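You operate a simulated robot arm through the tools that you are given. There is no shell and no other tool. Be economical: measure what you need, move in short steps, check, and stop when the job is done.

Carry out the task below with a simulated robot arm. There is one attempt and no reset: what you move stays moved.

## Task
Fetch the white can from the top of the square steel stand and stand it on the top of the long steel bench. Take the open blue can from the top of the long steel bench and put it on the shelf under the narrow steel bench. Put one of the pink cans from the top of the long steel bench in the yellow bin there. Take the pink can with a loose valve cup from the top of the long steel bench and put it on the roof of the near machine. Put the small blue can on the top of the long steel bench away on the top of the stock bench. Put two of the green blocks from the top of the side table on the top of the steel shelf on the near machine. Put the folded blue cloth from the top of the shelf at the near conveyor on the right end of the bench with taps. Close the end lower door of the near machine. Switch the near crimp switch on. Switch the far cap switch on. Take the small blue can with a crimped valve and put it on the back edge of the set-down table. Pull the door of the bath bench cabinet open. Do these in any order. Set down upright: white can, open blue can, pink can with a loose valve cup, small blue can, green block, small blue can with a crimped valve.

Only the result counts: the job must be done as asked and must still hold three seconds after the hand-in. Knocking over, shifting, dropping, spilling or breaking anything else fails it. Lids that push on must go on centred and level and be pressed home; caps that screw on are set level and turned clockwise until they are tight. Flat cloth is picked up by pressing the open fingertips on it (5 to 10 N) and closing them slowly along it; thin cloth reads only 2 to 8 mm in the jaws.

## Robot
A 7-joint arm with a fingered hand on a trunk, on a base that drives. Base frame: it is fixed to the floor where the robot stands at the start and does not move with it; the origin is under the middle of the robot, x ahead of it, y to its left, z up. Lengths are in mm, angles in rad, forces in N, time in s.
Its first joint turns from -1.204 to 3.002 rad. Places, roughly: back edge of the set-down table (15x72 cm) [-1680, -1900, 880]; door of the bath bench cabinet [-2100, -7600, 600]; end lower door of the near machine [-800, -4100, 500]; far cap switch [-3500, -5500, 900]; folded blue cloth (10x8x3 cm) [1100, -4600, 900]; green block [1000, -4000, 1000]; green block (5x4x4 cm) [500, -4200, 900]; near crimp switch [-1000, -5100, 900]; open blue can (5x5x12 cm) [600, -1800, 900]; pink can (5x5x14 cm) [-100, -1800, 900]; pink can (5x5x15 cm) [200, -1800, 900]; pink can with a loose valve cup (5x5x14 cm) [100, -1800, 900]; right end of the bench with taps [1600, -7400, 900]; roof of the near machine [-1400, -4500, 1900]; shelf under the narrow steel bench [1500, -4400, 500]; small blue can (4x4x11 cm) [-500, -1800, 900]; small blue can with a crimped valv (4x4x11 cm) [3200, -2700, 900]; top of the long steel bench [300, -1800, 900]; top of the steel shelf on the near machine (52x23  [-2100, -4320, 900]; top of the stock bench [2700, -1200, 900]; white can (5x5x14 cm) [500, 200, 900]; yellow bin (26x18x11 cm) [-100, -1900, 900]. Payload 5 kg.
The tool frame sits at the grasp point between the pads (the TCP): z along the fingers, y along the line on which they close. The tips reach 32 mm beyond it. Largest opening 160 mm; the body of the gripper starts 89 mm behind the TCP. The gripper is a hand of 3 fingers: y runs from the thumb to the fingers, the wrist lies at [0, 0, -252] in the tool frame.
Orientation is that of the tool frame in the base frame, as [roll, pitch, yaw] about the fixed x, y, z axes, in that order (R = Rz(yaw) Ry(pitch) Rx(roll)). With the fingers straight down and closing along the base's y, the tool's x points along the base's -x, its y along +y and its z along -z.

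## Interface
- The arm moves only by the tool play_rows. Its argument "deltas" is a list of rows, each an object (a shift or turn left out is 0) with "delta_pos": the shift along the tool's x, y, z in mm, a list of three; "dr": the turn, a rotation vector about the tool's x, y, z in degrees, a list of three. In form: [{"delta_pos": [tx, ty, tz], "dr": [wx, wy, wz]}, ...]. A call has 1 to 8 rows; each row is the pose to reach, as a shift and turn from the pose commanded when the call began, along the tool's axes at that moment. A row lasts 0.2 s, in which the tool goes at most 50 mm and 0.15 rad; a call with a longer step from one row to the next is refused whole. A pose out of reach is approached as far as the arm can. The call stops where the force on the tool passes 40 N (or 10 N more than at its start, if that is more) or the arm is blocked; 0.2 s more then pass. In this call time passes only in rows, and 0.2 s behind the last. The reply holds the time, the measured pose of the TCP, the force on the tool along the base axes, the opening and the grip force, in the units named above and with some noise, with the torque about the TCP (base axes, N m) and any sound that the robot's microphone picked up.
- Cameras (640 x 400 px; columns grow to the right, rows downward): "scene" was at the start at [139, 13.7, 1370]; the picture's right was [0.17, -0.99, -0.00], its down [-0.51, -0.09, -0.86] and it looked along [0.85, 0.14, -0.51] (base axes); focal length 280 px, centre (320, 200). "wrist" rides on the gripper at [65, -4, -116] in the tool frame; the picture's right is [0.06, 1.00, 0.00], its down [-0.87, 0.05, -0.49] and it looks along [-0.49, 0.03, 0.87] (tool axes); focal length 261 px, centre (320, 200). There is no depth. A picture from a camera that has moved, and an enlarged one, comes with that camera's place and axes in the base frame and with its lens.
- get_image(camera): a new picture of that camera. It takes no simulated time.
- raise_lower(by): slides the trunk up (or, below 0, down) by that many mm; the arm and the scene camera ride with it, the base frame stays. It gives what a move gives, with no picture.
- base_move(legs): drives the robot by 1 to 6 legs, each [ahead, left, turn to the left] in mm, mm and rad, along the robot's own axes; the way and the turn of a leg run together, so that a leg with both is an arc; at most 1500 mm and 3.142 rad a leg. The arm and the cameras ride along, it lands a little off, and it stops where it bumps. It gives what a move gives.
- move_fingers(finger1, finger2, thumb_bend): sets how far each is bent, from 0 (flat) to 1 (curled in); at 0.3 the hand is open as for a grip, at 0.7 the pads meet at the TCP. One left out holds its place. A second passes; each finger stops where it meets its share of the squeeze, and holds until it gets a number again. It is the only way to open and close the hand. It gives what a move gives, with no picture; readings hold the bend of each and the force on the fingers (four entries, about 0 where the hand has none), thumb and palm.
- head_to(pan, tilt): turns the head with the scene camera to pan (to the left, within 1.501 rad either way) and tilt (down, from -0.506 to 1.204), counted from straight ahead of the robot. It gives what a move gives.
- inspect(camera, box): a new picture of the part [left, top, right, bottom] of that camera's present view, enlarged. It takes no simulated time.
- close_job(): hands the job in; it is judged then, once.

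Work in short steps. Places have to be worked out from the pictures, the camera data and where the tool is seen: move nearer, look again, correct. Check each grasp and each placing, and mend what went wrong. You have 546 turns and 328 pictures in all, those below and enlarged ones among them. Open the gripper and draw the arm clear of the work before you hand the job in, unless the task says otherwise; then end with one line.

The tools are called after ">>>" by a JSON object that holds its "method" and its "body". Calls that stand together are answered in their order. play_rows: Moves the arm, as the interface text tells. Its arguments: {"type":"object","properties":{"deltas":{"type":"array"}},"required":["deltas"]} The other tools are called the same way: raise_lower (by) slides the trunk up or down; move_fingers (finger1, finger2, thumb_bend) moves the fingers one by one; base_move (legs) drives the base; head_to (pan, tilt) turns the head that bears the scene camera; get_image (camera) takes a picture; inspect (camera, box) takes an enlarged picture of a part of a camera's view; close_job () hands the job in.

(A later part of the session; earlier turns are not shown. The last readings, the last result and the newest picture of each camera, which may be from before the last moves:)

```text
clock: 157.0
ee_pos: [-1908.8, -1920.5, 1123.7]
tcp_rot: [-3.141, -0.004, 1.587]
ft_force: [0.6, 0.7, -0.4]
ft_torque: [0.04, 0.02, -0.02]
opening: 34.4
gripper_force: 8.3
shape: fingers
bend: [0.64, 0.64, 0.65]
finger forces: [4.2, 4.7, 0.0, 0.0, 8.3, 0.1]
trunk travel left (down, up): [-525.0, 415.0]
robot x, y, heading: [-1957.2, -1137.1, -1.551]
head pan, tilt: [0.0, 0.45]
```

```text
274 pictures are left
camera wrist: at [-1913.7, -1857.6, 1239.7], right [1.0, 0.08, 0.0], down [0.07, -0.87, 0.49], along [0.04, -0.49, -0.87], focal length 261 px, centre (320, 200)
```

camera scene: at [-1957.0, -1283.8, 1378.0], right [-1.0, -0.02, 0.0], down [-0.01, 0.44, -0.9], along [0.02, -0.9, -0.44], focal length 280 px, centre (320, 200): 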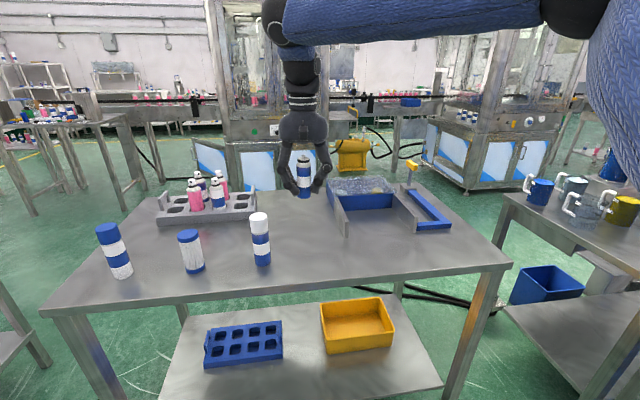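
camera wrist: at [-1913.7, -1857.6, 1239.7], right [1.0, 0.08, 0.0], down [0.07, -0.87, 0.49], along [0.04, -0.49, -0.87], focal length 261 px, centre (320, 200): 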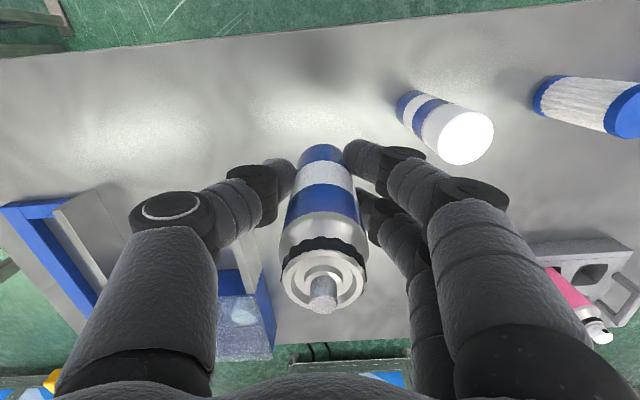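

Spot is free (white-capped can 120 mm to the left, tray 150 mm off). I shift 10 mm right and lower to just above the top.

>>> {"method": "play_rows", "body": {"deltas": [{"delta_pos": [3, -10, 45]}, {"delta_pos": [3, -10, 90]}, {"delta_pos": [3, -10, 135]}, {"delta_pos": [3, -10, 160]}, {"delta_pos": [3, -10, 168]}]}}

>>> {"method": "play_rows", "body": {"deltas": [{"delta_pos": [0, 0, 3]}, {"delta_pos": [0, 0, 6]}, {"delta_pos": [0, 0, 8]}, {"delta_pos": [0, 0, 10]}, {"delta_pos": [0, 0, 12]}]}}

>>> {"method": "inspect", "body": {"camera": "scene", "box": [220, 140, 400, 260]}}

```text
clock: 158.2
ee_pos: [-1917.9, -1916.5, 955.9]
tcp_rot: [3.14, -0.005, 1.587]
ft_force: [-0.1, -1.5, -0.3]
ft_torque: [0.02, 0.02, 0.01]
opening: 34.1
gripper_force: 8.1
shape: fingers
bend: [0.64, 0.64, 0.65]
finger forces: [4.3, 4.8, 0.0, 0.1, 8.1, 0.0]
trunk travel left (down, up): [-525.0, 415.0]
robot x, y, heading: [-1959.1, -1137.7, -1.553]
head pan, tilt: [0.0, 0.45]
```

```text
clock: 159.4
ee_pos: [-1917.5, -1915.4, 943.9]
tcp_rot: [3.141, -0.003, 1.586]
ft_force: [0.2, 0.8, -0.5]
ft_torque: [0.0, 0.0, 0.03]
opening: 33.8
gripper_force: 8.2
shape: fingers
bend: [0.64, 0.64, 0.65]
finger forces: [4.2, 4.7, 0.0, 0.0, 8.1, 0.1]
trunk travel left (down, up): [-525.0, 415.0]
robot x, y, heading: [-1960.7, -1137.3, -1.555]
head pan, tilt: [0.0, 0.45]
```

```text
3.33 times, centred on (310, 200) of scene
camera zoom: at [-1957.8, -1282.9, 1378.1], right [-1.0, -0.02, 0.0], down [-0.01, 0.44, -0.9], along [0.02, -0.9, -0.44], focal length 934 px, centre (353, 200)
```

zoom: 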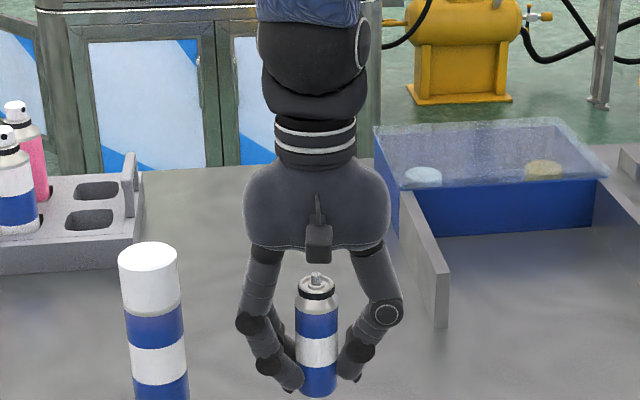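

Near the top; continuing in fine steps until contact.

>>> {"method": "play_rows", "body": {"deltas": [{"delta_pos": [0, 0, 2]}, {"delta_pos": [0, 0, 4]}, {"delta_pos": [0, 0, 6]}, {"delta_pos": [0, 0, 8]}]}}

```text
clock: 160.4
ee_pos: [-1917.1, -1914.8, 935.6]
tcp_rot: [3.141, -0.001, 1.586]
ft_force: [0.5, -0.5, -0.3]
ft_torque: [0.0, -0.03, -0.01]
opening: 33.9
gripper_force: 8.3
shape: fingers
bend: [0.64, 0.64, 0.65]
finger forces: [4.3, 4.7, 0.0, 0.1, 8.2, 0.1]
trunk travel left (down, up): [-525.0, 415.0]
robot x, y, heading: [-1957.9, -1138.8, -1.554]
head pan, tilt: [0.0, 0.45]
```

>>> {"method": "play_rows", "body": {"deltas": [{"delta_pos": [0, 0, 3]}, {"delta_pos": [0, 0, 5]}, {"delta_pos": [0, 0, 7]}, {"delta_pos": [0, 0, 9]}, {"delta_pos": [0, 0, 11]}]}}

>>> {"method": "inspect", "body": {"camera": "scene", "box": [220, 160, 400, 280]}}

```text
clock: 161.6
ee_pos: [-1918.8, -1914.2, 925.2]
tcp_rot: [-3.141, -0.002, 1.586]
ft_force: [-0.2, -0.1, -0.7]
ft_torque: [-0.03, -0.01, 0.0]
opening: 34.2
gripper_force: 8.4
shape: fingers
bend: [0.64, 0.64, 0.65]
finger forces: [4.3, 4.7, 0.0, 0.0, 8.2, 0.0]
trunk travel left (down, up): [-525.0, 415.0]
robot x, y, heading: [-1960.7, -1140.0, -1.554]
head pan, tilt: [0.0, 0.45]
```

```text
3.33 times, centred on (310, 220) of scene
camera zoom: at [-1957.8, -1282.9, 1378.1], right [-1.0, -0.02, 0.0], down [-0.01, 0.44, -0.9], along [0.02, -0.9, -0.44], focal length 934 px, centre (353, 133)
```

zoom: 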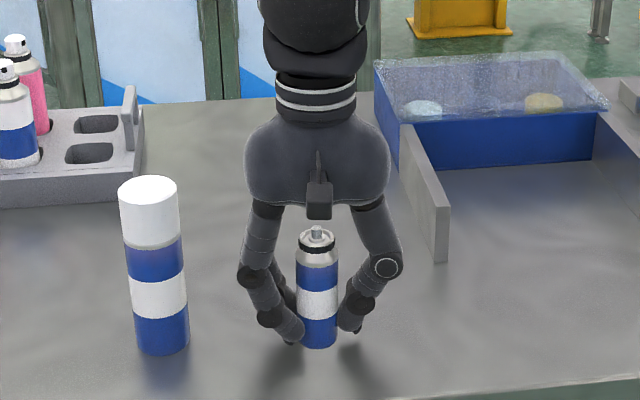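

>>> {"method": "play_rows", "body": {"deltas": [{"delta_pos": [0, 0, 2]}, {"delta_pos": [0, 0, 4]}, {"delta_pos": [0, 0, 6]}, {"delta_pos": [0, 0, 8]}, {"delta_pos": [0, 0, 10]}]}}

```text
clock: 162.8
ee_pos: [-1917.7, -1913.3, 916.5]
tcp_rot: [3.14, 0.0, 1.586]
ft_force: [1.9, -2.3, 29.0]
ft_torque: [-0.14, 0.09, -0.05]
opening: 32.9
gripper_force: 16.7
shape: fingers
bend: [0.66, 0.66, 0.67]
finger forces: [6.7, 10.2, 0.0, 0.1, 17.4, 0.0]
trunk travel left (down, up): [-525.0, 415.0]
robot x, y, heading: [-1961.1, -1138.9, -1.555]
head pan, tilt: [0.0, 0.45]
```

Touched down. I ease off, open, rise and check.

>>> {"method": "play_rows", "body": {"deltas": [{"delta_pos": [0, 0, -5]}]}}

>>> {"method": "move_fingers", "body": {"finger1": 0.53, "finger2": 0.53, "thumb_bend": 0.53}}

>>> {"method": "play_rows", "body": {"deltas": [{"delta_pos": [0, 0, -40]}, {"delta_pos": [0, 0, -85]}, {"delta_pos": [0, 0, -130]}, {"delta_pos": [0, 0, -175]}, {"delta_pos": [0, 0, -220]}]}}

>>> {"method": "get_image", "body": {"camera": "scene"}}

>>> {"method": "get_image", "body": {"camera": "wrist"}}

```text
clock: 163.2
ee_pos: [-1918.5, -1913.3, 917.7]
tcp_rot: [-3.14, -0.004, 1.587]
ft_force: [0.5, -1.1, 5.3]
ft_torque: [-0.06, -0.08, 0.01]
opening: 33.3
gripper_force: 10.1
shape: fingers
bend: [0.66, 0.65, 0.66]
finger forces: [5.2, 7.2, 0.1, 0.0, 8.3, 0.0]
trunk travel left (down, up): [-525.0, 415.0]
robot x, y, heading: [-1958.6, -1141.8, -1.553]
head pan, tilt: [0.0, 0.45]
```

```text
clock: 164.2
ee_pos: [-1917.0, -1914.0, 919.5]
tcp_rot: [3.14, -0.001, 1.588]
ft_force: [2.6, 1.0, 12.6]
ft_torque: [0.01, 0.3, 0.0]
opening: 69.8
gripper_force: 6.6
shape: fingers
bend: [0.53, 0.53, 0.55]
finger forces: [0.6, 1.3, 0.0, 0.1, 11.5, 0.0]
trunk travel left (down, up): [-525.0, 415.0]
robot x, y, heading: [-1960.6, -1141.1, -1.555]
head pan, tilt: [0.0, 0.45]
```

```text
clock: 165.4
ee_pos: [-1914.8, -1911.4, 1145.7]
tcp_rot: [3.139, -0.002, 1.585]
ft_force: [0.1, 0.5, -0.1]
ft_torque: [-0.01, 0.0, -0.01]
opening: 74.4
gripper_force: 0.1
shape: fingers
bend: [0.53, 0.53, 0.53]
finger forces: [0.0, 0.0, 0.1, 0.0, 0.1, 0.1]
trunk travel left (down, up): [-525.0, 415.0]
robot x, y, heading: [-1961.2, -1140.6, -1.551]
head pan, tilt: [0.0, 0.45]
```

```text
271 pictures are left
camera scene: at [-1957.1, -1281.2, 1378.2], right [-1.0, -0.02, 0.0], down [-0.01, 0.43, -0.9], along [0.02, -0.9, -0.43], focal length 280 px, centre (320, 200)
```

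scene: 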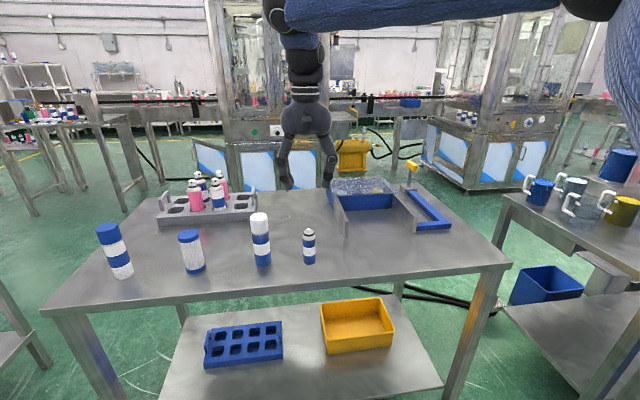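

```text
270 pictures are left
camera wrist: at [-1921.1, -1847.6, 1261.9], right [1.0, 0.08, 0.0], down [0.07, -0.87, 0.49], along [0.04, -0.49, -0.87], focal length 261 px, centre (320, 200)
```

wrist: 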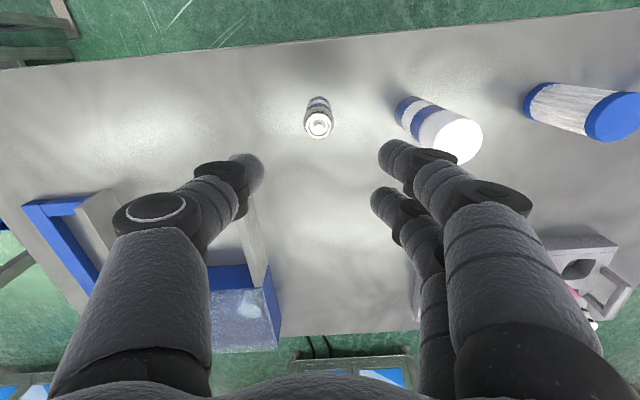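

The crimped can stands upright on the back edge. Next the pink can with the loose valve cup, near [89, -1787]. I draw the arm back, then drive back to the long bench.

>>> {"method": "play_rows", "body": {"deltas": [{"delta_pos": [48, 0, 0]}, {"delta_pos": [96, 0, 0]}, {"delta_pos": [144, 0, 0]}, {"delta_pos": [192, 0, 0]}, {"delta_pos": [240, 0, 0]}, {"delta_pos": [288, 0, 0]}, {"delta_pos": [336, 0, 0]}]}}

>>> {"method": "base_move", "body": {"legs": [[-350, 0, 0], [0, 1450, 0], [0, 500, 0], [300, 0, 0]]}}

>>> {"method": "get_image", "body": {"camera": "scene"}}

```text
clock: 167.0
ee_pos: [-1922.8, -1577.3, 1139.9]
tcp_rot: [3.14, -0.001, 1.588]
ft_force: [-0.5, 0.2, 0.3]
ft_torque: [-0.03, 0.02, 0.03]
opening: 74.2
gripper_force: 0.0
shape: fingers
bend: [0.53, 0.53, 0.53]
finger forces: [0.0, 0.0, 0.0, 0.0, 0.1, 0.1]
trunk travel left (down, up): [-525.0, 415.0]
robot x, y, heading: [-1959.9, -1139.7, -1.554]
head pan, tilt: [0.0, 0.45]
```

```text
clock: 180.4
ee_pos: [64.7, -1488.8, 1139.4]
tcp_rot: [3.139, -0.004, 1.601]
ft_force: [0.2, -0.7, 0.7]
ft_torque: [0.04, 0.01, 0.0]
opening: 74.3
gripper_force: 0.1
shape: fingers
bend: [0.53, 0.53, 0.53]
finger forces: [0.0, 0.0, 0.0, 0.1, 0.0, 0.0]
trunk travel left (down, up): [-525.0, 415.0]
robot x, y, heading: [24.6, -1047.2, -1.54]
head pan, tilt: [0.0, 0.45]
```

```text
269 pictures are left
camera scene: at [26.0, -1193.7, 1378.0], right [-1.0, -0.03, 0.0], down [-0.01, 0.44, -0.9], along [0.03, -0.9, -0.44], focal length 280 px, centre (320, 200)
```

scene: 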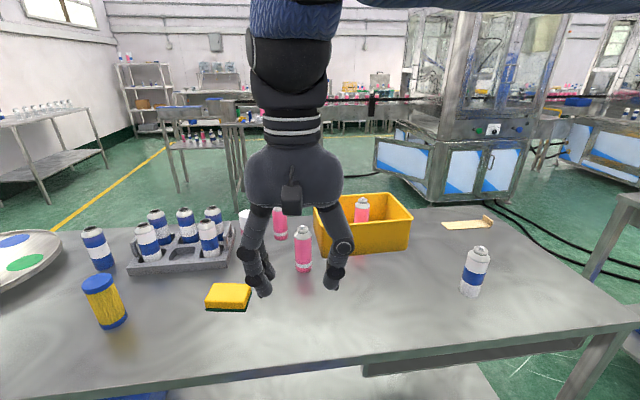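

I open the hand and move over toward the pink can.

>>> {"method": "move_fingers", "body": {"finger1": 0.38, "finger2": 0.38, "thumb_bend": 0.38}}

>>> {"method": "play_rows", "body": {"deltas": [{"delta_pos": [-48, 3, 0]}, {"delta_pos": [-96, 6, 0]}, {"delta_pos": [-144, 9, 0]}, {"delta_pos": [-192, 12, 0]}, {"delta_pos": [-240, 14, 0]}, {"delta_pos": [-285, 14, 0]}]}}

>>> {"method": "get_image", "body": {"camera": "wrist"}}

>>> {"method": "get_image", "body": {"camera": "scene"}}

```text
clock: 181.4
ee_pos: [65.1, -1488.1, 1138.3]
tcp_rot: [3.138, -0.004, 1.598]
ft_force: [-0.4, -0.4, -0.4]
ft_torque: [-0.01, 0.02, 0.01]
opening: 135.7
gripper_force: 0.1
shape: fingers
bend: [0.38, 0.38, 0.38]
finger forces: [0.0, 0.0, 0.0, 0.0, 0.1, 0.1]
trunk travel left (down, up): [-525.0, 415.0]
robot x, y, heading: [20.3, -1046.9, -1.541]
head pan, tilt: [0.0, 0.45]
```

```text
clock: 182.8
ee_pos: [87.8, -1769.4, 1137.1]
tcp_rot: [3.139, -0.003, 1.601]
ft_force: [1.2, 0.0, 0.4]
ft_torque: [0.03, 0.05, 0.0]
opening: 135.7
gripper_force: 0.0
shape: fingers
bend: [0.38, 0.38, 0.38]
finger forces: [0.0, 0.0, 0.1, 0.1, 0.0, 0.0]
trunk travel left (down, up): [-525.0, 415.0]
robot x, y, heading: [23.5, -1051.4, -1.539]
head pan, tilt: [0.0, 0.45]
```

```text
268 pictures are left
camera wrist: at [81.1, -1706.2, 1254.4], right [1.0, 0.09, 0.0], down [0.08, -0.87, 0.49], along [0.05, -0.49, -0.87], focal length 261 px, centre (320, 200)
```

wrist: 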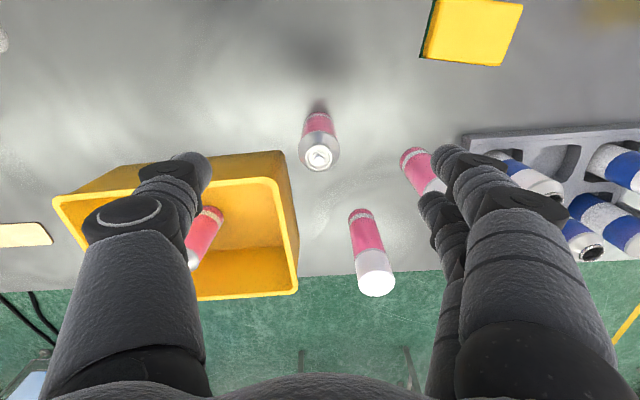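

```text
267 pictures are left
camera scene: at [26.3, -1193.3, 1378.0], right [-1.0, -0.03, 0.0], down [-0.01, 0.44, -0.9], along [0.03, -0.9, -0.44], focal length 280 px, centre (320, 200)
```

scene: 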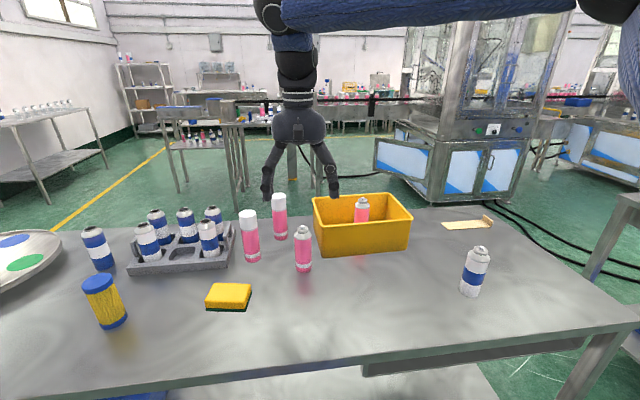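

>>> {"method": "inspect", "body": {"camera": "wrist", "box": [270, 80, 430, 180]}}

>>> {"method": "inspect", "body": {"camera": "scene", "box": [60, 190, 340, 340]}}

```text
4.00 times, centred on (350, 130) of wrist
camera zoom: at [81.1, -1706.2, 1254.4], right [1.0, 0.09, 0.0], down [0.08, -0.87, 0.49], along [0.05, -0.49, -0.87], focal length 1043 px, centre (200, 480)
```

zoom: 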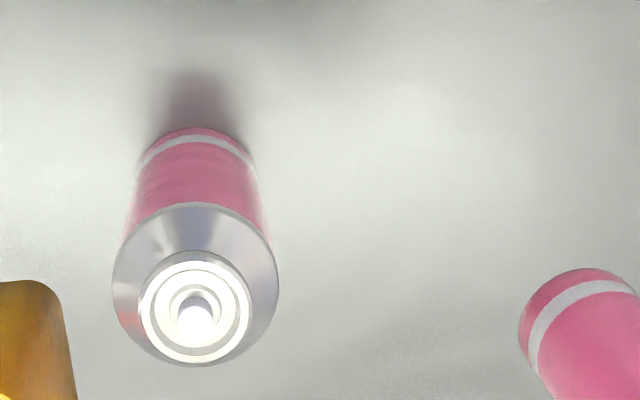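

```text
2.29 times, centred on (200, 265) of scene
camera zoom: at [26.3, -1193.3, 1378.0], right [-1.0, -0.03, 0.0], down [-0.01, 0.44, -0.9], along [0.03, -0.9, -0.44], focal length 640 px, centre (594, 51)
```

zoom: 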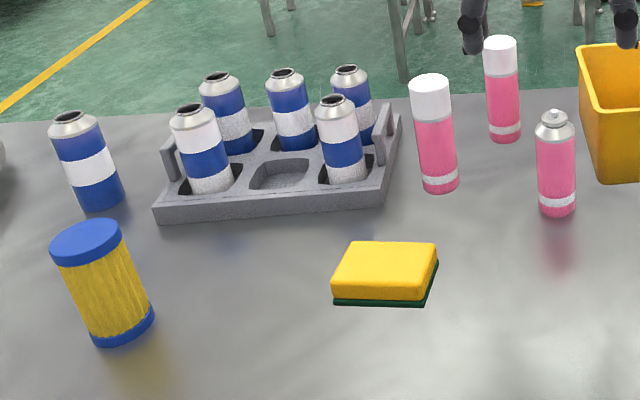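

This is the pink can with the valve cup (bin corner about 40 mm clear of the thumb's path). I narrow the hand a little, centre on [90, -1796] and lower to 942.

>>> {"method": "move_fingers", "body": {"finger1": 0.45, "finger2": 0.45, "thumb_bend": 0.45}}

>>> {"method": "play_rows", "body": {"deltas": [{"delta_pos": [-26, 1, 0]}, {"delta_pos": [-26, 1, 45]}, {"delta_pos": [-26, 1, 90]}]}}

>>> {"method": "get_image", "body": {"camera": "wrist"}}

```text
clock: 183.8
ee_pos: [88.9, -1768.5, 1139.3]
tcp_rot: [3.14, -0.003, 1.6]
ft_force: [0.3, -0.5, 0.2]
ft_torque: [0.01, -0.01, 0.0]
opening: 108.7
gripper_force: 0.0
shape: fingers
bend: [0.45, 0.45, 0.45]
finger forces: [0.0, 0.0, 0.0, 0.0, 0.0, 0.0]
trunk travel left (down, up): [-525.0, 415.0]
robot x, y, heading: [20.9, -1048.8, -1.538]
head pan, tilt: [0.0, 0.45]
```

```text
clock: 184.6
ee_pos: [90.4, -1793.3, 1047.2]
tcp_rot: [3.139, -0.003, 1.6]
ft_force: [-0.2, 0.1, -0.9]
ft_torque: [0.0, 0.0, 0.0]
opening: 108.3
gripper_force: 0.0
shape: fingers
bend: [0.45, 0.45, 0.45]
finger forces: [0.0, 0.0, 0.1, 0.0, 0.0, 0.0]
trunk travel left (down, up): [-525.0, 415.0]
robot x, y, heading: [23.3, -1050.0, -1.543]
head pan, tilt: [0.0, 0.45]
```

```text
264 pictures are left
camera wrist: at [82.7, -1730.7, 1164.2], right [1.0, 0.09, 0.0], down [0.08, -0.87, 0.49], along [0.05, -0.49, -0.87], focal length 261 px, centre (320, 200)
```

wrist: 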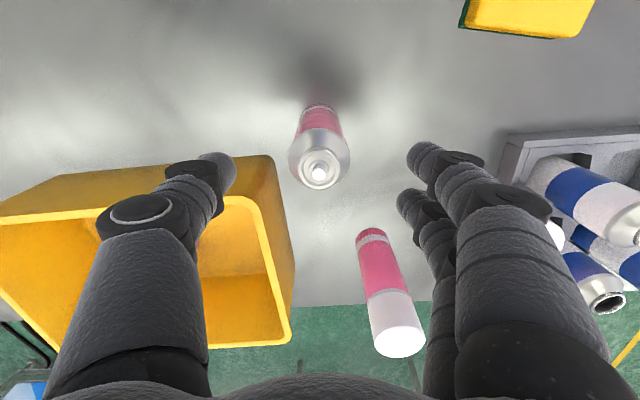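

Thumb clears the bin by about 30 mm. I lower 103 mm and close gently.

>>> {"method": "play_rows", "body": {"deltas": [{"delta_pos": [-1, 0, 40]}, {"delta_pos": [-1, 0, 80]}, {"delta_pos": [-1, 0, 104]}]}}

>>> {"method": "move_fingers", "body": {"finger1": 0.66, "finger2": 0.66, "thumb_bend": 0.66}}

>>> {"method": "get_image", "body": {"camera": "wrist"}}

```text
clock: 185.4
ee_pos: [89.7, -1798.6, 944.0]
tcp_rot: [3.139, -0.003, 1.599]
ft_force: [-0.7, -0.2, 0.0]
ft_torque: [0.01, 0.01, -0.02]
opening: 108.2
gripper_force: 0.2
shape: fingers
bend: [0.45, 0.45, 0.45]
finger forces: [0.0, 0.0, 0.0, 0.0, 0.0, 0.0]
trunk travel left (down, up): [-525.0, 415.0]
robot x, y, heading: [23.7, -1048.2, -1.537]
head pan, tilt: [0.0, 0.45]
```

```text
clock: 186.4
ee_pos: [88.1, -1797.2, 943.5]
tcp_rot: [3.139, -0.004, 1.599]
ft_force: [-1.2, 0.8, -0.7]
ft_torque: [-0.02, 0.0, -0.02]
opening: 45.3
gripper_force: 9.6
shape: fingers
bend: [0.61, 0.62, 0.63]
finger forces: [4.8, 4.9, 0.0, 0.0, 9.9, 0.0]
trunk travel left (down, up): [-525.0, 415.0]
robot x, y, heading: [21.9, -1050.3, -1.542]
head pan, tilt: [0.0, 0.45]
```

```text
263 pictures are left
camera wrist: at [82.3, -1733.2, 1061.0], right [1.0, 0.09, 0.0], down [0.08, -0.87, 0.49], along [0.05, -0.49, -0.87], focal length 261 px, centre (320, 200)
```

wrist: 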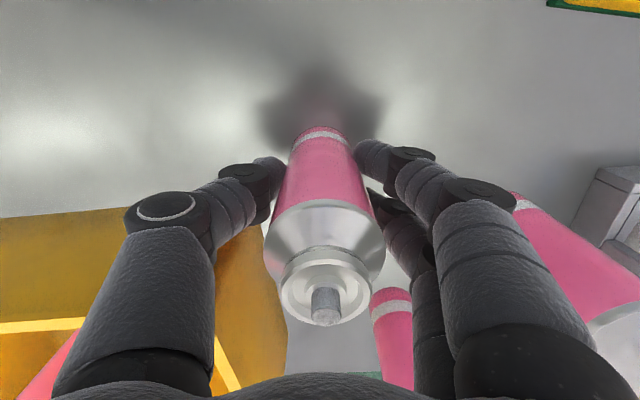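

Gripped; I lift straight up smoothly, then draw back off the bench.

>>> {"method": "play_rows", "body": {"deltas": [{"delta_pos": [0, 0, -20]}, {"delta_pos": [0, 0, -55]}, {"delta_pos": [0, 0, -95]}, {"delta_pos": [0, 0, -135]}, {"delta_pos": [0, 0, -170]}, {"delta_pos": [0, 0, -190]}]}}

>>> {"method": "play_rows", "body": {"deltas": [{"delta_pos": [20, 0, 0]}, {"delta_pos": [60, 0, 0]}, {"delta_pos": [100, 0, 0]}, {"delta_pos": [140, 0, 0]}, {"delta_pos": [180, 0, 0]}, {"delta_pos": [220, 0, 0]}, {"delta_pos": [260, 0, 0]}, {"delta_pos": [280, 0, 0]}]}}

>>> {"method": "base_move", "body": {"legs": [[-350, 0, 0], [0, 0, 1.54], [1500, 0, 0], [330, 0, 0], [0, -1200, 0], [0, -1000, 0]]}}

>>> {"method": "get_image", "body": {"camera": "wrist"}}

>>> {"method": "head_to", "body": {"pan": -1.5, "tilt": 0.35}}

>>> {"method": "get_image", "body": {"camera": "scene"}}

```text
clock: 187.8
ee_pos: [89.5, -1796.8, 1134.7]
tcp_rot: [3.139, -0.003, 1.599]
ft_force: [0.3, 0.1, -0.9]
ft_torque: [-0.03, 0.0, 0.01]
opening: 45.6
gripper_force: 9.9
shape: fingers
bend: [0.61, 0.62, 0.63]
finger forces: [4.9, 5.0, 0.0, 0.0, 9.8, 0.0]
trunk travel left (down, up): [-525.0, 415.0]
robot x, y, heading: [23.4, -1051.0, -1.54]
head pan, tilt: [0.0, 0.45]
```

```text
clock: 189.6
ee_pos: [80.5, -1519.2, 1133.2]
tcp_rot: [3.14, -0.003, 1.599]
ft_force: [-0.2, 0.9, -0.5]
ft_torque: [-0.01, -0.03, 0.0]
opening: 45.2
gripper_force: 9.5
shape: fingers
bend: [0.61, 0.62, 0.63]
finger forces: [5.0, 4.9, 0.0, 0.0, 9.6, 0.0]
trunk travel left (down, up): [-525.0, 415.0]
robot x, y, heading: [23.1, -1048.0, -1.539]
head pan, tilt: [0.0, 0.45]
```

```text
clock: 214.9
ee_pos: [2290.9, -2891.8, 1134.5]
tcp_rot: [3.139, -0.004, 3.127]
ft_force: [-0.6, -0.1, -0.3]
ft_torque: [0.03, 0.0, 0.02]
opening: 45.3
gripper_force: 10.1
shape: fingers
bend: [0.61, 0.62, 0.63]
finger forces: [5.1, 5.0, 0.1, 0.0, 9.4, 0.0]
trunk travel left (down, up): [-525.0, 415.0]
robot x, y, heading: [1819.8, -2932.0, -0.01]
head pan, tilt: [0.0, 0.45]
```

```text
262 pictures are left
camera wrist: at [2225.6, -2895.4, 1250.6], right [-0.05, 1.0, 0.0], down [0.87, 0.04, 0.49], along [0.49, 0.03, -0.87], focal length 261 px, centre (320, 200)
```

wrist: 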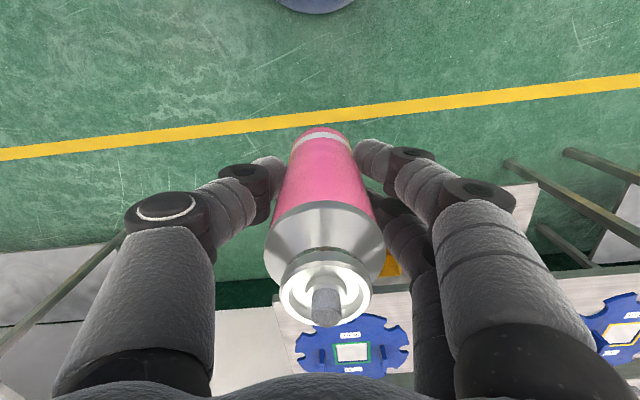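

```text
clock: 216.5
ee_pos: [2290.6, -2890.7, 1133.7]
tcp_rot: [3.139, -0.004, 3.129]
ft_force: [0.3, 0.0, -0.2]
ft_torque: [-0.01, 0.0, 0.02]
opening: 44.9
gripper_force: 9.8
shape: fingers
bend: [0.61, 0.62, 0.63]
finger forces: [5.1, 5.0, 0.0, 0.1, 9.5, 0.0]
trunk travel left (down, up): [-525.0, 415.0]
robot x, y, heading: [1814.9, -2928.8, -0.018]
head pan, tilt: [-1.499, 0.351]
```

```text
261 pictures are left
camera scene: at [1874.5, -3025.5, 1387.3], right [-1.0, -0.06, 0.0], down [-0.02, 0.34, -0.94], along [0.06, -0.94, -0.34], focal length 280 px, centre (320, 200)
```

scene: 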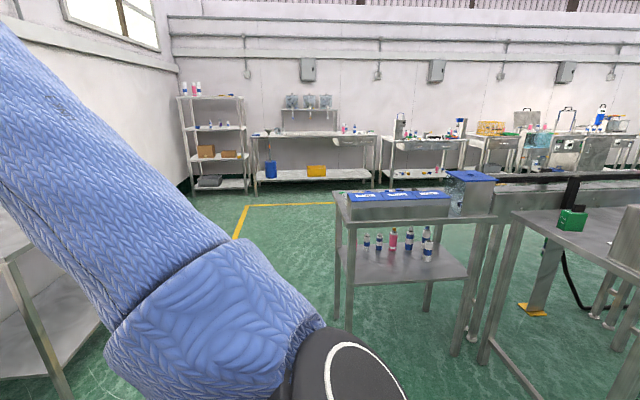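

I see the narrow bench with its lower shelf and the side table with a green block. I turn to face -y and look along the corridor toward -x.

>>> {"method": "base_move", "body": {"legs": [[0, 0, -1.553]]}}

>>> {"method": "head_to", "body": {"pan": -1.2, "tilt": 0.3}}

>>> {"method": "get_image", "body": {"camera": "scene"}}

```text
clock: 220.6
ee_pos: [1885.8, -3399.4, 1134.7]
tcp_rot: [3.14, -0.003, 1.615]
ft_force: [0.3, 0.0, 0.1]
ft_torque: [-0.01, 0.03, 0.0]
opening: 45.0
gripper_force: 9.5
shape: fingers
bend: [0.62, 0.62, 0.63]
finger forces: [5.0, 5.0, 0.0, 0.0, 9.3, 0.1]
trunk travel left (down, up): [-525.0, 415.0]
robot x, y, heading: [1820.6, -2926.1, -1.524]
head pan, tilt: [-1.499, 0.351]
```

```text
clock: 221.4
ee_pos: [1884.6, -3399.9, 1134.4]
tcp_rot: [3.141, -0.003, 1.615]
ft_force: [-0.3, 0.1, -0.1]
ft_torque: [0.01, 0.0, 0.0]
opening: 45.0
gripper_force: 9.2
shape: fingers
bend: [0.62, 0.62, 0.63]
finger forces: [5.0, 4.9, 0.0, 0.0, 9.3, 0.0]
trunk travel left (down, up): [-525.0, 415.0]
robot x, y, heading: [1819.3, -2934.0, -1.525]
head pan, tilt: [-1.201, 0.3]
```

```text
260 pictures are left
camera scene: at [1735.1, -3019.6, 1392.0], right [-0.4, 0.92, 0.0], down [0.27, 0.12, -0.96], along [-0.87, -0.39, -0.3], focal length 280 px, centre (320, 200)
```

scene: 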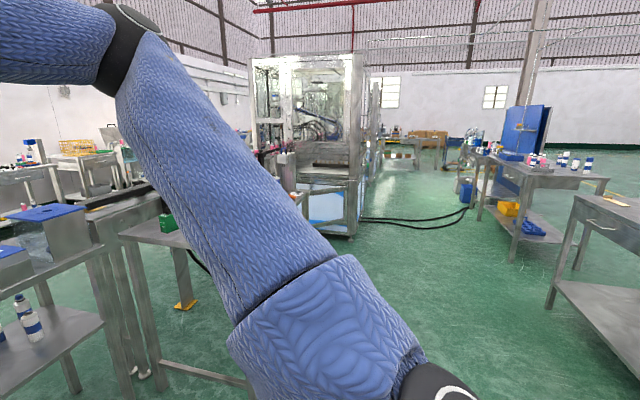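

The corridor to -x is clear at y≈-3000. I drive right in two stages to x≈-1100, in front of the near machine's open-door corner.

>>> {"method": "base_move", "body": {"legs": [[0, 0, -0.046], [0, -1450, 0], [0, -1350, 0]]}}

>>> {"method": "head_to", "body": {"pan": 0.0, "tilt": 0.1}}

>>> {"method": "get_image", "body": {"camera": "scene"}}

```text
clock: 235.3
ee_pos: [-912.4, -3469.5, 1134.7]
tcp_rot: [3.141, -0.003, 1.604]
ft_force: [0.6, -0.1, -0.7]
ft_torque: [0.0, -0.02, 0.05]
opening: 44.9
gripper_force: 10.0
shape: fingers
bend: [0.62, 0.62, 0.63]
finger forces: [5.0, 5.0, 0.1, 0.1, 9.3, 0.0]
trunk travel left (down, up): [-525.0, 415.0]
robot x, y, heading: [-971.7, -3000.2, -1.536]
head pan, tilt: [-1.201, 0.3]
```

```text
clock: 236.7
ee_pos: [-912.7, -3468.8, 1133.6]
tcp_rot: [3.14, -0.003, 1.605]
ft_force: [0.2, 0.0, -0.8]
ft_torque: [0.01, 0.01, 0.0]
opening: 44.5
gripper_force: 9.4
shape: fingers
bend: [0.62, 0.62, 0.63]
finger forces: [5.0, 4.9, 0.0, 0.1, 9.3, 0.0]
trunk travel left (down, up): [-525.0, 415.0]
robot x, y, heading: [-975.8, -2998.8, -1.532]
head pan, tilt: [0.0, 0.099]
```

```text
259 pictures are left
camera scene: at [-970.0, -3142.8, 1410.7], right [-1.0, -0.03, 0.0], down [0.0, 0.1, -0.99], along [0.03, -0.99, -0.1], focal length 280 px, centre (320, 200)
```

scene: 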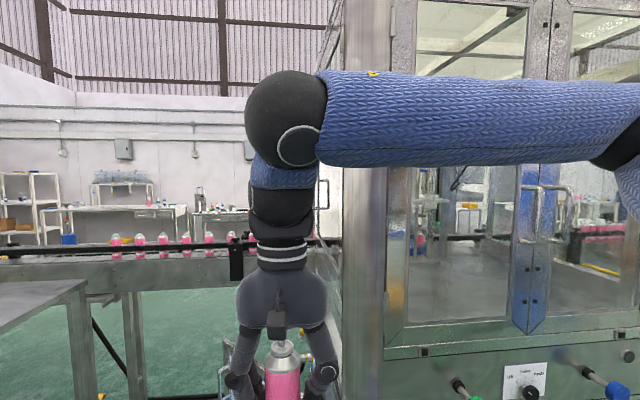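

I raise the trunk to its top and look at the roof.

>>> {"method": "raise_lower", "body": {"by": 410}}

>>> {"method": "head_to", "body": {"pan": -0.3, "tilt": 0.0}}

>>> {"method": "get_image", "body": {"camera": "scene"}}

```text
refused: 410 is not a number from -400 to 400
```

```text
clock: 237.5
ee_pos: [-912.3, -3469.1, 1133.3]
tcp_rot: [3.14, -0.002, 1.604]
ft_force: [0.2, 0.3, -0.6]
ft_torque: [0.0, -0.01, -0.02]
opening: 44.9
gripper_force: 9.9
shape: fingers
bend: [0.62, 0.62, 0.63]
finger forces: [5.0, 5.1, 0.1, 0.0, 9.3, 0.0]
trunk travel left (down, up): [-525.0, 415.0]
robot x, y, heading: [-971.9, -3001.2, -1.539]
head pan, tilt: [-0.3, 0.0]
```

```text
258 pictures are left
camera scene: at [-996.6, -3137.7, 1419.8], right [-0.97, 0.26, 0.0], down [0.0, 0.0, -1.0], along [-0.26, -0.97, 0.0], focal length 280 px, centre (320, 200)
```

scene: 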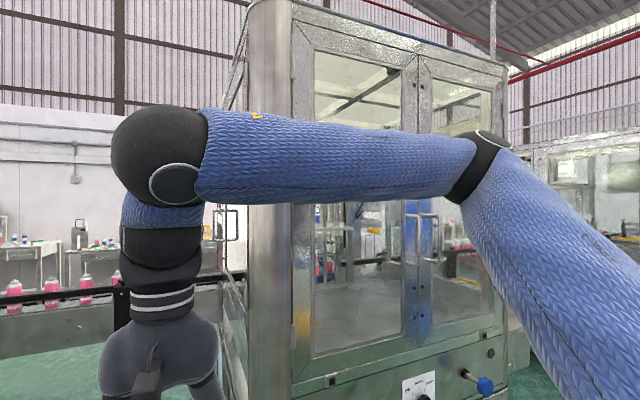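

>>> {"method": "raise_lower", "body": {"by": 400}}

>>> {"method": "get_image", "body": {"camera": "scene"}}

```text
clock: 241.3
ee_pos: [-913.5, -3469.9, 1534.6]
tcp_rot: [3.14, -0.002, 1.605]
ft_force: [-0.8, 0.2, -0.7]
ft_torque: [0.02, 0.0, 0.0]
opening: 44.5
gripper_force: 9.9
shape: fingers
bend: [0.62, 0.62, 0.63]
finger forces: [5.0, 5.0, 0.0, 0.0, 9.2, 0.0]
trunk travel left (down, up): [-925.0, 15.0]
robot x, y, heading: [-974.1, -2995.4, -1.536]
head pan, tilt: [-0.3, 0.0]
```

```text
257 pictures are left
camera scene: at [-996.8, -3137.9, 1819.7], right [-0.97, 0.26, 0.0], down [0.0, 0.0, -1.0], along [-0.26, -0.97, 0.0], focal length 280 px, centre (320, 200)
```

scene: 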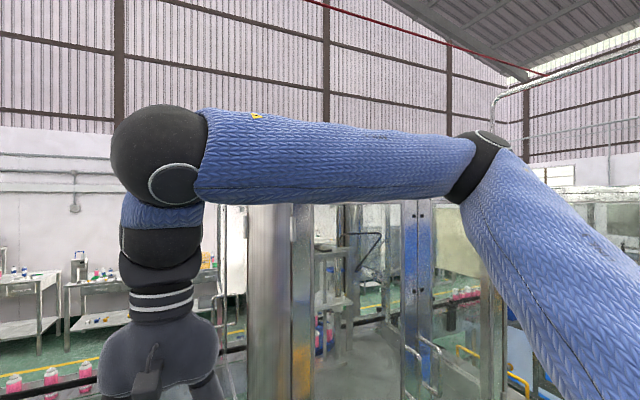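

The arm hides the roof edge. I raise the arm itself by 350 mm.

>>> {"method": "play_rows", "body": {"deltas": [{"delta_pos": [0, 0, -45]}, {"delta_pos": [0, 0, -90]}, {"delta_pos": [0, 0, -135]}, {"delta_pos": [0, 0, -180]}, {"delta_pos": [0, 0, -225]}, {"delta_pos": [0, 0, -270]}, {"delta_pos": [0, 0, -315]}, {"delta_pos": [0, 0, -350]}]}}

>>> {"method": "get_image", "body": {"camera": "scene"}}

```text
clock: 243.2
ee_pos: [-907.2, -3475.3, 1835.8]
tcp_rot: [3.136, -0.003, 1.603]
ft_force: [-0.1, 0.2, -0.2]
ft_torque: [0.07, -0.03, 0.03]
opening: 44.6
gripper_force: 10.2
shape: fingers
bend: [0.62, 0.62, 0.63]
finger forces: [5.2, 5.1, 0.0, 0.1, 9.3, 0.0]
out of reach, approached as far as the arm can: row 7, 8
trunk travel left (down, up): [-925.0, 15.0]
robot x, y, heading: [-975.1, -3004.6, -1.539]
head pan, tilt: [-0.3, 0.0]
```

```text
256 pictures are left
camera scene: at [-998.4, -3141.2, 1819.4], right [-0.97, 0.26, 0.0], down [0.0, 0.0, -1.0], along [-0.26, -0.97, 0.0], focal length 280 px, centre (320, 200)
```

scene: 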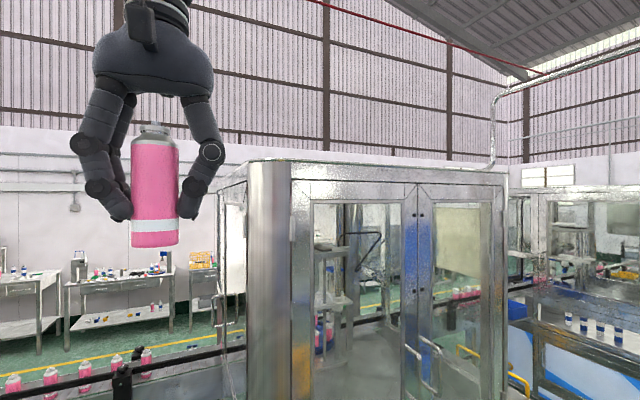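

Pointing down, the arm tops out at 1836, but the roof is at about 1925, so this can must be held from the side with the hand level. I'll set it down on the side table and regrasp it. First I lower the arm and trunk.

>>> {"method": "play_rows", "body": {"deltas": [{"delta_pos": [0, 0, 40]}, {"delta_pos": [0, 0, 80]}, {"delta_pos": [0, 0, 120]}, {"delta_pos": [0, 0, 160]}, {"delta_pos": [0, 0, 200]}, {"delta_pos": [0, 0, 240]}, {"delta_pos": [0, 0, 280]}, {"delta_pos": [0, 0, 300]}]}}

>>> {"method": "raise_lower", "body": {"by": -400}}

>>> {"method": "head_to", "body": {"pan": 0.4, "tilt": 0.45}}

>>> {"method": "base_move", "body": {"legs": [[0, 1400, 0]]}}

>>> {"method": "get_image", "body": {"camera": "scene"}}

```text
clock: 244.9
ee_pos: [-909.9, -3472.5, 1536.3]
tcp_rot: [3.14, -0.004, 1.605]
ft_force: [0.4, -0.7, 0.2]
ft_torque: [-0.01, -0.01, 0.01]
opening: 44.9
gripper_force: 10.1
shape: fingers
bend: [0.62, 0.62, 0.63]
finger forces: [5.2, 5.3, 0.0, 0.0, 9.3, 0.0]
trunk travel left (down, up): [-925.0, 15.0]
robot x, y, heading: [-976.9, -2998.7, -1.539]
head pan, tilt: [-0.3, 0.0]
```

```text
clock: 248.8
ee_pos: [-908.7, -3471.5, 1137.7]
tcp_rot: [3.141, -0.004, 1.602]
ft_force: [0.4, 0.8, -0.8]
ft_torque: [0.03, 0.0, -0.02]
opening: 44.5
gripper_force: 10.0
shape: fingers
bend: [0.62, 0.62, 0.63]
finger forces: [5.2, 5.3, 0.0, 0.0, 9.2, 0.1]
trunk travel left (down, up): [-525.0, 415.0]
robot x, y, heading: [-974.1, -3002.0, -1.537]
head pan, tilt: [-0.3, 0.0]
```

```text
clock: 249.8
ee_pos: [-910.4, -3472.5, 1136.6]
tcp_rot: [3.139, -0.004, 1.603]
ft_force: [-0.5, 0.1, -0.3]
ft_torque: [-0.03, -0.01, -0.01]
opening: 44.6
gripper_force: 9.7
shape: fingers
bend: [0.62, 0.62, 0.63]
finger forces: [5.2, 5.3, 0.0, 0.0, 9.1, 0.0]
trunk travel left (down, up): [-525.0, 415.0]
robot x, y, heading: [-971.7, -2997.7, -1.534]
head pan, tilt: [0.4, 0.45]
```

```text
clock: 256.8
ee_pos: [469.1, -3440.6, 1136.2]
tcp_rot: [3.14, -0.003, 1.582]
ft_force: [-0.1, 0.8, 0.6]
ft_torque: [-0.01, 0.0, -0.01]
opening: 44.6
gripper_force: 10.5
shape: fingers
bend: [0.62, 0.62, 0.63]
finger forces: [5.3, 5.2, 0.0, 0.1, 9.2, 0.1]
trunk travel left (down, up): [-525.0, 415.0]
robot x, y, heading: [414.3, -2966.5, -1.557]
head pan, tilt: [0.4, 0.45]
```

```text
255 pictures are left
camera scene: at [452.5, -3101.9, 1378.1], right [-0.92, -0.4, 0.0], down [-0.17, 0.4, -0.9], along [0.36, -0.82, -0.44], focal length 280 px, centre (320, 200)
```

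scene: 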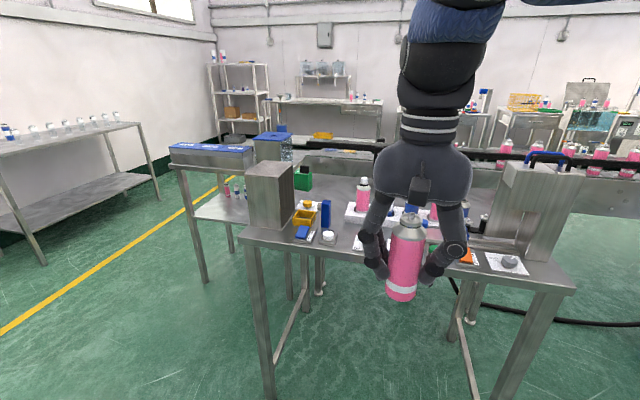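

The side table is too cluttered. The rear strip of the long bench near [-310, -2090] is free, so I turn round and go to its rear side.

>>> {"method": "base_move", "body": {"legs": [[0, 0, 3.128], [0, 740, 0]]}}

>>> {"method": "head_to", "body": {"pan": 0.0, "tilt": 0.5}}

>>> {"method": "get_image", "body": {"camera": "scene"}}

```text
clock: 268.0
ee_pos: [-344.0, -2440.6, 1136.6]
tcp_rot: [3.139, -0.003, -1.642]
ft_force: [0.1, -0.1, -0.2]
ft_torque: [0.0, -0.02, 0.0]
opening: 44.1
gripper_force: 9.6
shape: fingers
bend: [0.62, 0.62, 0.63]
finger forces: [4.9, 5.1, 0.0, 0.0, 8.9, 0.1]
trunk travel left (down, up): [-525.0, 415.0]
robot x, y, heading: [-328.2, -2915.7, 1.504]
head pan, tilt: [0.4, 0.45]
```

```text
clock: 268.9
ee_pos: [-344.1, -2439.6, 1135.9]
tcp_rot: [3.141, -0.004, -1.641]
ft_force: [0.1, 0.2, -0.5]
ft_torque: [0.02, 0.02, -0.02]
opening: 44.1
gripper_force: 9.7
shape: fingers
bend: [0.62, 0.62, 0.63]
finger forces: [4.9, 5.2, 0.0, 0.1, 9.1, 0.1]
trunk travel left (down, up): [-525.0, 415.0]
robot x, y, heading: [-327.8, -2919.1, 1.505]
head pan, tilt: [0.0, 0.499]
```

```text
254 pictures are left
camera scene: at [-318.1, -2777.3, 1373.7], right [1.0, -0.07, 0.0], down [-0.03, -0.48, -0.88], along [0.06, 0.88, -0.48], focal length 280 px, centre (320, 200)
```

scene: 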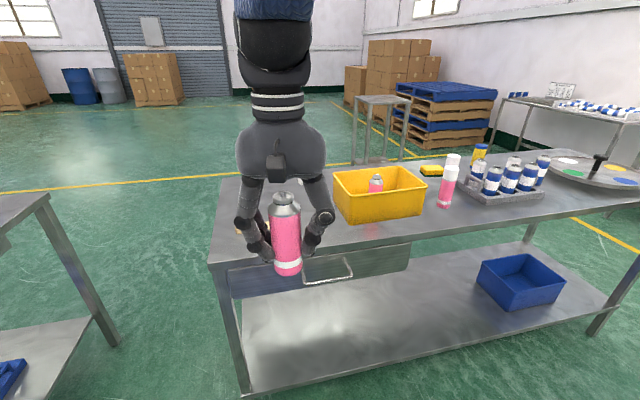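

Bench rear edge is at about y=-2127 here; I aim for [-300, -2045], between the card and the bin. I extend there at this height.

>>> {"method": "play_rows", "body": {"deltas": [{"delta_pos": [-48, -2, 0]}, {"delta_pos": [-97, -4, 0]}, {"delta_pos": [-147, -6, 0]}, {"delta_pos": [-197, -8, 0]}, {"delta_pos": [-247, -10, 0]}, {"delta_pos": [-297, -12, 0]}, {"delta_pos": [-347, -14, 0]}, {"delta_pos": [-395, -16, 0]}]}}

>>> {"method": "get_image", "body": {"camera": "wrist"}}

>>> {"method": "get_image", "body": {"camera": "scene"}}

```text
clock: 270.7
ee_pos: [-301.0, -2045.1, 1134.0]
tcp_rot: [3.141, -0.003, -1.64]
ft_force: [-0.2, -0.1, -1.6]
ft_torque: [-0.08, -0.01, 0.01]
opening: 43.9
gripper_force: 9.6
shape: fingers
bend: [0.62, 0.62, 0.63]
finger forces: [4.9, 5.0, 0.0, 0.0, 8.8, 0.0]
trunk travel left (down, up): [-525.0, 415.0]
robot x, y, heading: [-326.5, -2917.3, 1.506]
head pan, tilt: [0.0, 0.499]
```

```text
253 pictures are left
camera wrist: at [-302.3, -2110.9, 1250.9], right [-1.0, 0.01, 0.0], down [0.01, 0.87, 0.49], along [0.0, 0.49, -0.87], focal length 261 px, centre (320, 200)
```

wrist: 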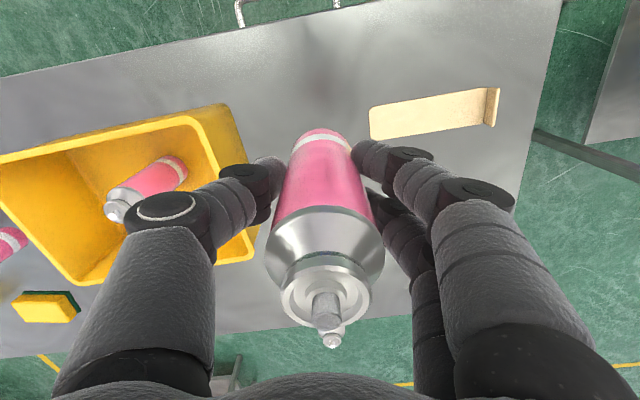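

```text
252 pictures are left
camera scene: at [-318.9, -2776.0, 1373.5], right [1.0, -0.07, 0.0], down [-0.03, -0.48, -0.88], along [0.06, 0.88, -0.48], focal length 280 px, centre (320, 200)
```

scene: 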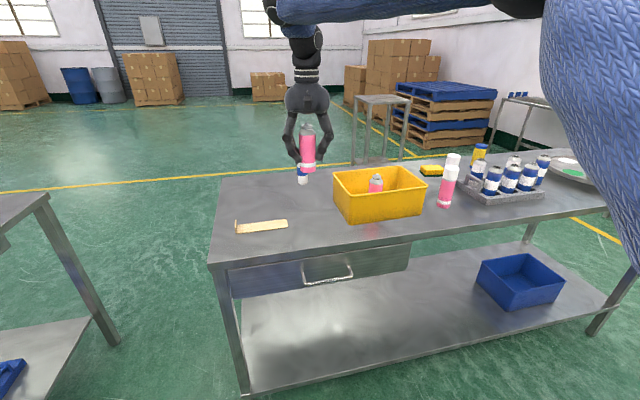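

Position is clear. I lower to just above and then feel down.

>>> {"method": "play_rows", "body": {"deltas": [{"delta_pos": [0, 0, 45]}, {"delta_pos": [0, 0, 90]}, {"delta_pos": [0, 0, 135]}, {"delta_pos": [0, 0, 170]}, {"delta_pos": [0, 0, 183]}, {"delta_pos": [0, 0, 187]}, {"delta_pos": [0, 0, 190]}]}}

```text
clock: 272.3
ee_pos: [-300.4, -2047.2, 943.6]
tcp_rot: [3.14, -0.004, -1.641]
ft_force: [-0.3, -0.3, -0.5]
ft_torque: [0.0, -0.03, -0.01]
opening: 43.9
gripper_force: 9.8
shape: fingers
bend: [0.62, 0.62, 0.63]
finger forces: [4.9, 5.2, 0.1, 0.1, 8.9, 0.1]
trunk travel left (down, up): [-525.0, 415.0]
robot x, y, heading: [-326.7, -2920.0, 1.503]
head pan, tilt: [0.0, 0.499]
```

>>> {"method": "play_rows", "body": {"deltas": [{"delta_pos": [0, 0, 2]}, {"delta_pos": [0, 0, 4]}, {"delta_pos": [0, 0, 6]}]}}

```text
clock: 273.1
ee_pos: [-300.5, -2047.7, 942.0]
tcp_rot: [3.14, -0.001, -1.641]
ft_force: [0.3, 2.7, 22.4]
ft_torque: [0.06, 0.02, -0.04]
opening: 43.1
gripper_force: 13.4
shape: fingers
bend: [0.63, 0.63, 0.64]
finger forces: [6.4, 7.7, 0.0, 0.1, 12.7, 0.0]
trunk travel left (down, up): [-525.0, 415.0]
robot x, y, heading: [-323.6, -2916.9, 1.504]
head pan, tilt: [0.0, 0.499]
```

Down. I ease off, open and rise.

>>> {"method": "play_rows", "body": {"deltas": [{"delta_pos": [0, 0, -4]}]}}

>>> {"method": "move_fingers", "body": {"finger1": 0.5, "finger2": 0.5, "thumb_bend": 0.5}}

>>> {"method": "play_rows", "body": {"deltas": [{"delta_pos": [0, 0, -30]}, {"delta_pos": [0, 0, -70]}, {"delta_pos": [0, 0, -115]}, {"delta_pos": [0, 0, -160]}, {"delta_pos": [20, 0, -200]}, {"delta_pos": [65, 0, -200]}, {"delta_pos": [110, 0, -200]}, {"delta_pos": [155, 0, -200]}]}}

>>> {"method": "play_rows", "body": {"deltas": [{"delta_pos": [45, 0, 0]}, {"delta_pos": [90, 0, 0]}, {"delta_pos": [135, 0, 0]}, {"delta_pos": [180, 0, 0]}, {"delta_pos": [225, 0, 0]}]}}

>>> {"method": "get_image", "body": {"camera": "scene"}}

```text
clock: 273.5
ee_pos: [-301.1, -2048.0, 942.9]
tcp_rot: [3.139, -0.001, -1.641]
ft_force: [-0.5, 2.6, 8.4]
ft_torque: [0.13, 0.03, -0.05]
opening: 43.4
gripper_force: 11.8
shape: fingers
bend: [0.63, 0.63, 0.64]
finger forces: [5.6, 7.5, 0.0, 0.1, 10.7, 0.0]
trunk travel left (down, up): [-525.0, 415.0]
robot x, y, heading: [-326.6, -2919.1, 1.501]
head pan, tilt: [0.0, 0.499]
```

```text
clock: 274.5
ee_pos: [-300.9, -2047.9, 941.8]
tcp_rot: [3.139, -0.003, -1.641]
ft_force: [0.4, 0.2, -0.5]
ft_torque: [-0.02, -0.01, -0.01]
opening: 86.4
gripper_force: 0.2
shape: fingers
bend: [0.5, 0.5, 0.5]
finger forces: [0.1, 0.0, 0.1, 0.0, 0.1, 0.1]
trunk travel left (down, up): [-525.0, 415.0]
robot x, y, heading: [-327.6, -2918.2, 1.503]
head pan, tilt: [0.0, 0.499]
```

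```text
clock: 276.3
ee_pos: [-311.6, -2203.3, 1142.7]
tcp_rot: [3.139, -0.003, -1.64]
ft_force: [1.2, -0.5, 0.6]
ft_torque: [0.0, 0.0, 0.01]
opening: 86.5
gripper_force: 0.0
shape: fingers
bend: [0.5, 0.5, 0.5]
finger forces: [0.0, 0.0, 0.1, 0.1, 0.1, 0.0]
trunk travel left (down, up): [-525.0, 415.0]
robot x, y, heading: [-327.9, -2915.5, 1.5]
head pan, tilt: [0.0, 0.499]
```

```text
clock: 277.5
ee_pos: [-326.0, -2431.4, 1145.6]
tcp_rot: [3.139, 0.001, -1.639]
ft_force: [0.3, 0.1, -0.3]
ft_torque: [0.01, 0.05, 0.02]
opening: 86.8
gripper_force: 0.1
shape: fingers
bend: [0.5, 0.5, 0.5]
finger forces: [0.0, 0.0, 0.0, 0.1, 0.0, 0.1]
trunk travel left (down, up): [-525.0, 415.0]
robot x, y, heading: [-326.9, -2918.3, 1.504]
head pan, tilt: [0.0, 0.499]
```

```text
251 pictures are left
camera scene: at [-317.7, -2778.1, 1373.8], right [1.0, -0.07, 0.0], down [-0.03, -0.48, -0.88], along [0.06, 0.88, -0.48], focal length 280 px, centre (320, 200)
```

scene: 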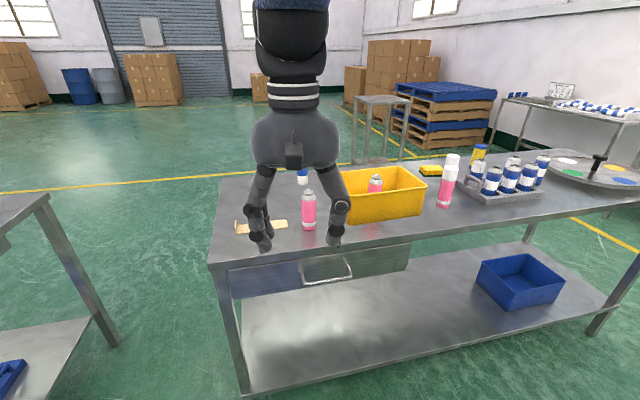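

The can stands on the bench. Now I turn the hand level (fingers pointing forward) while moving ahead at 1145 height.

>>> {"method": "play_rows", "body": {"deltas": [{"delta_pos": [-25, 0, 0], "dr": [0, -8, 0]}, {"delta_pos": [-50, 0, 0], "dr": [0, -16, 0]}, {"delta_pos": [-75, 0, 0], "dr": [0, -24, 0]}, {"delta_pos": [-100, 0, 0], "dr": [0, -32, 0]}, {"delta_pos": [-125, 0, 0], "dr": [0, -40, 0]}, {"delta_pos": [-150, 0, 0], "dr": [0, -48, 0]}, {"delta_pos": [-175, 0, 0], "dr": [0, -56, 0]}, {"delta_pos": [-190, 0, 0], "dr": [0, -64, 0]}]}}

```text
clock: 279.3
ee_pos: [-315.6, -2237.2, 1145.7]
tcp_rot: [3.139, 1.116, -1.641]
ft_force: [0.4, 1.0, -1.1]
ft_torque: [0.01, 0.01, -0.02]
opening: 86.8
gripper_force: 0.2
shape: fingers
bend: [0.5, 0.5, 0.5]
finger forces: [0.1, 0.0, 0.0, 0.0, 0.1, 0.1]
trunk travel left (down, up): [-525.0, 415.0]
robot x, y, heading: [-327.6, -2920.4, 1.506]
head pan, tilt: [0.0, 0.499]
```

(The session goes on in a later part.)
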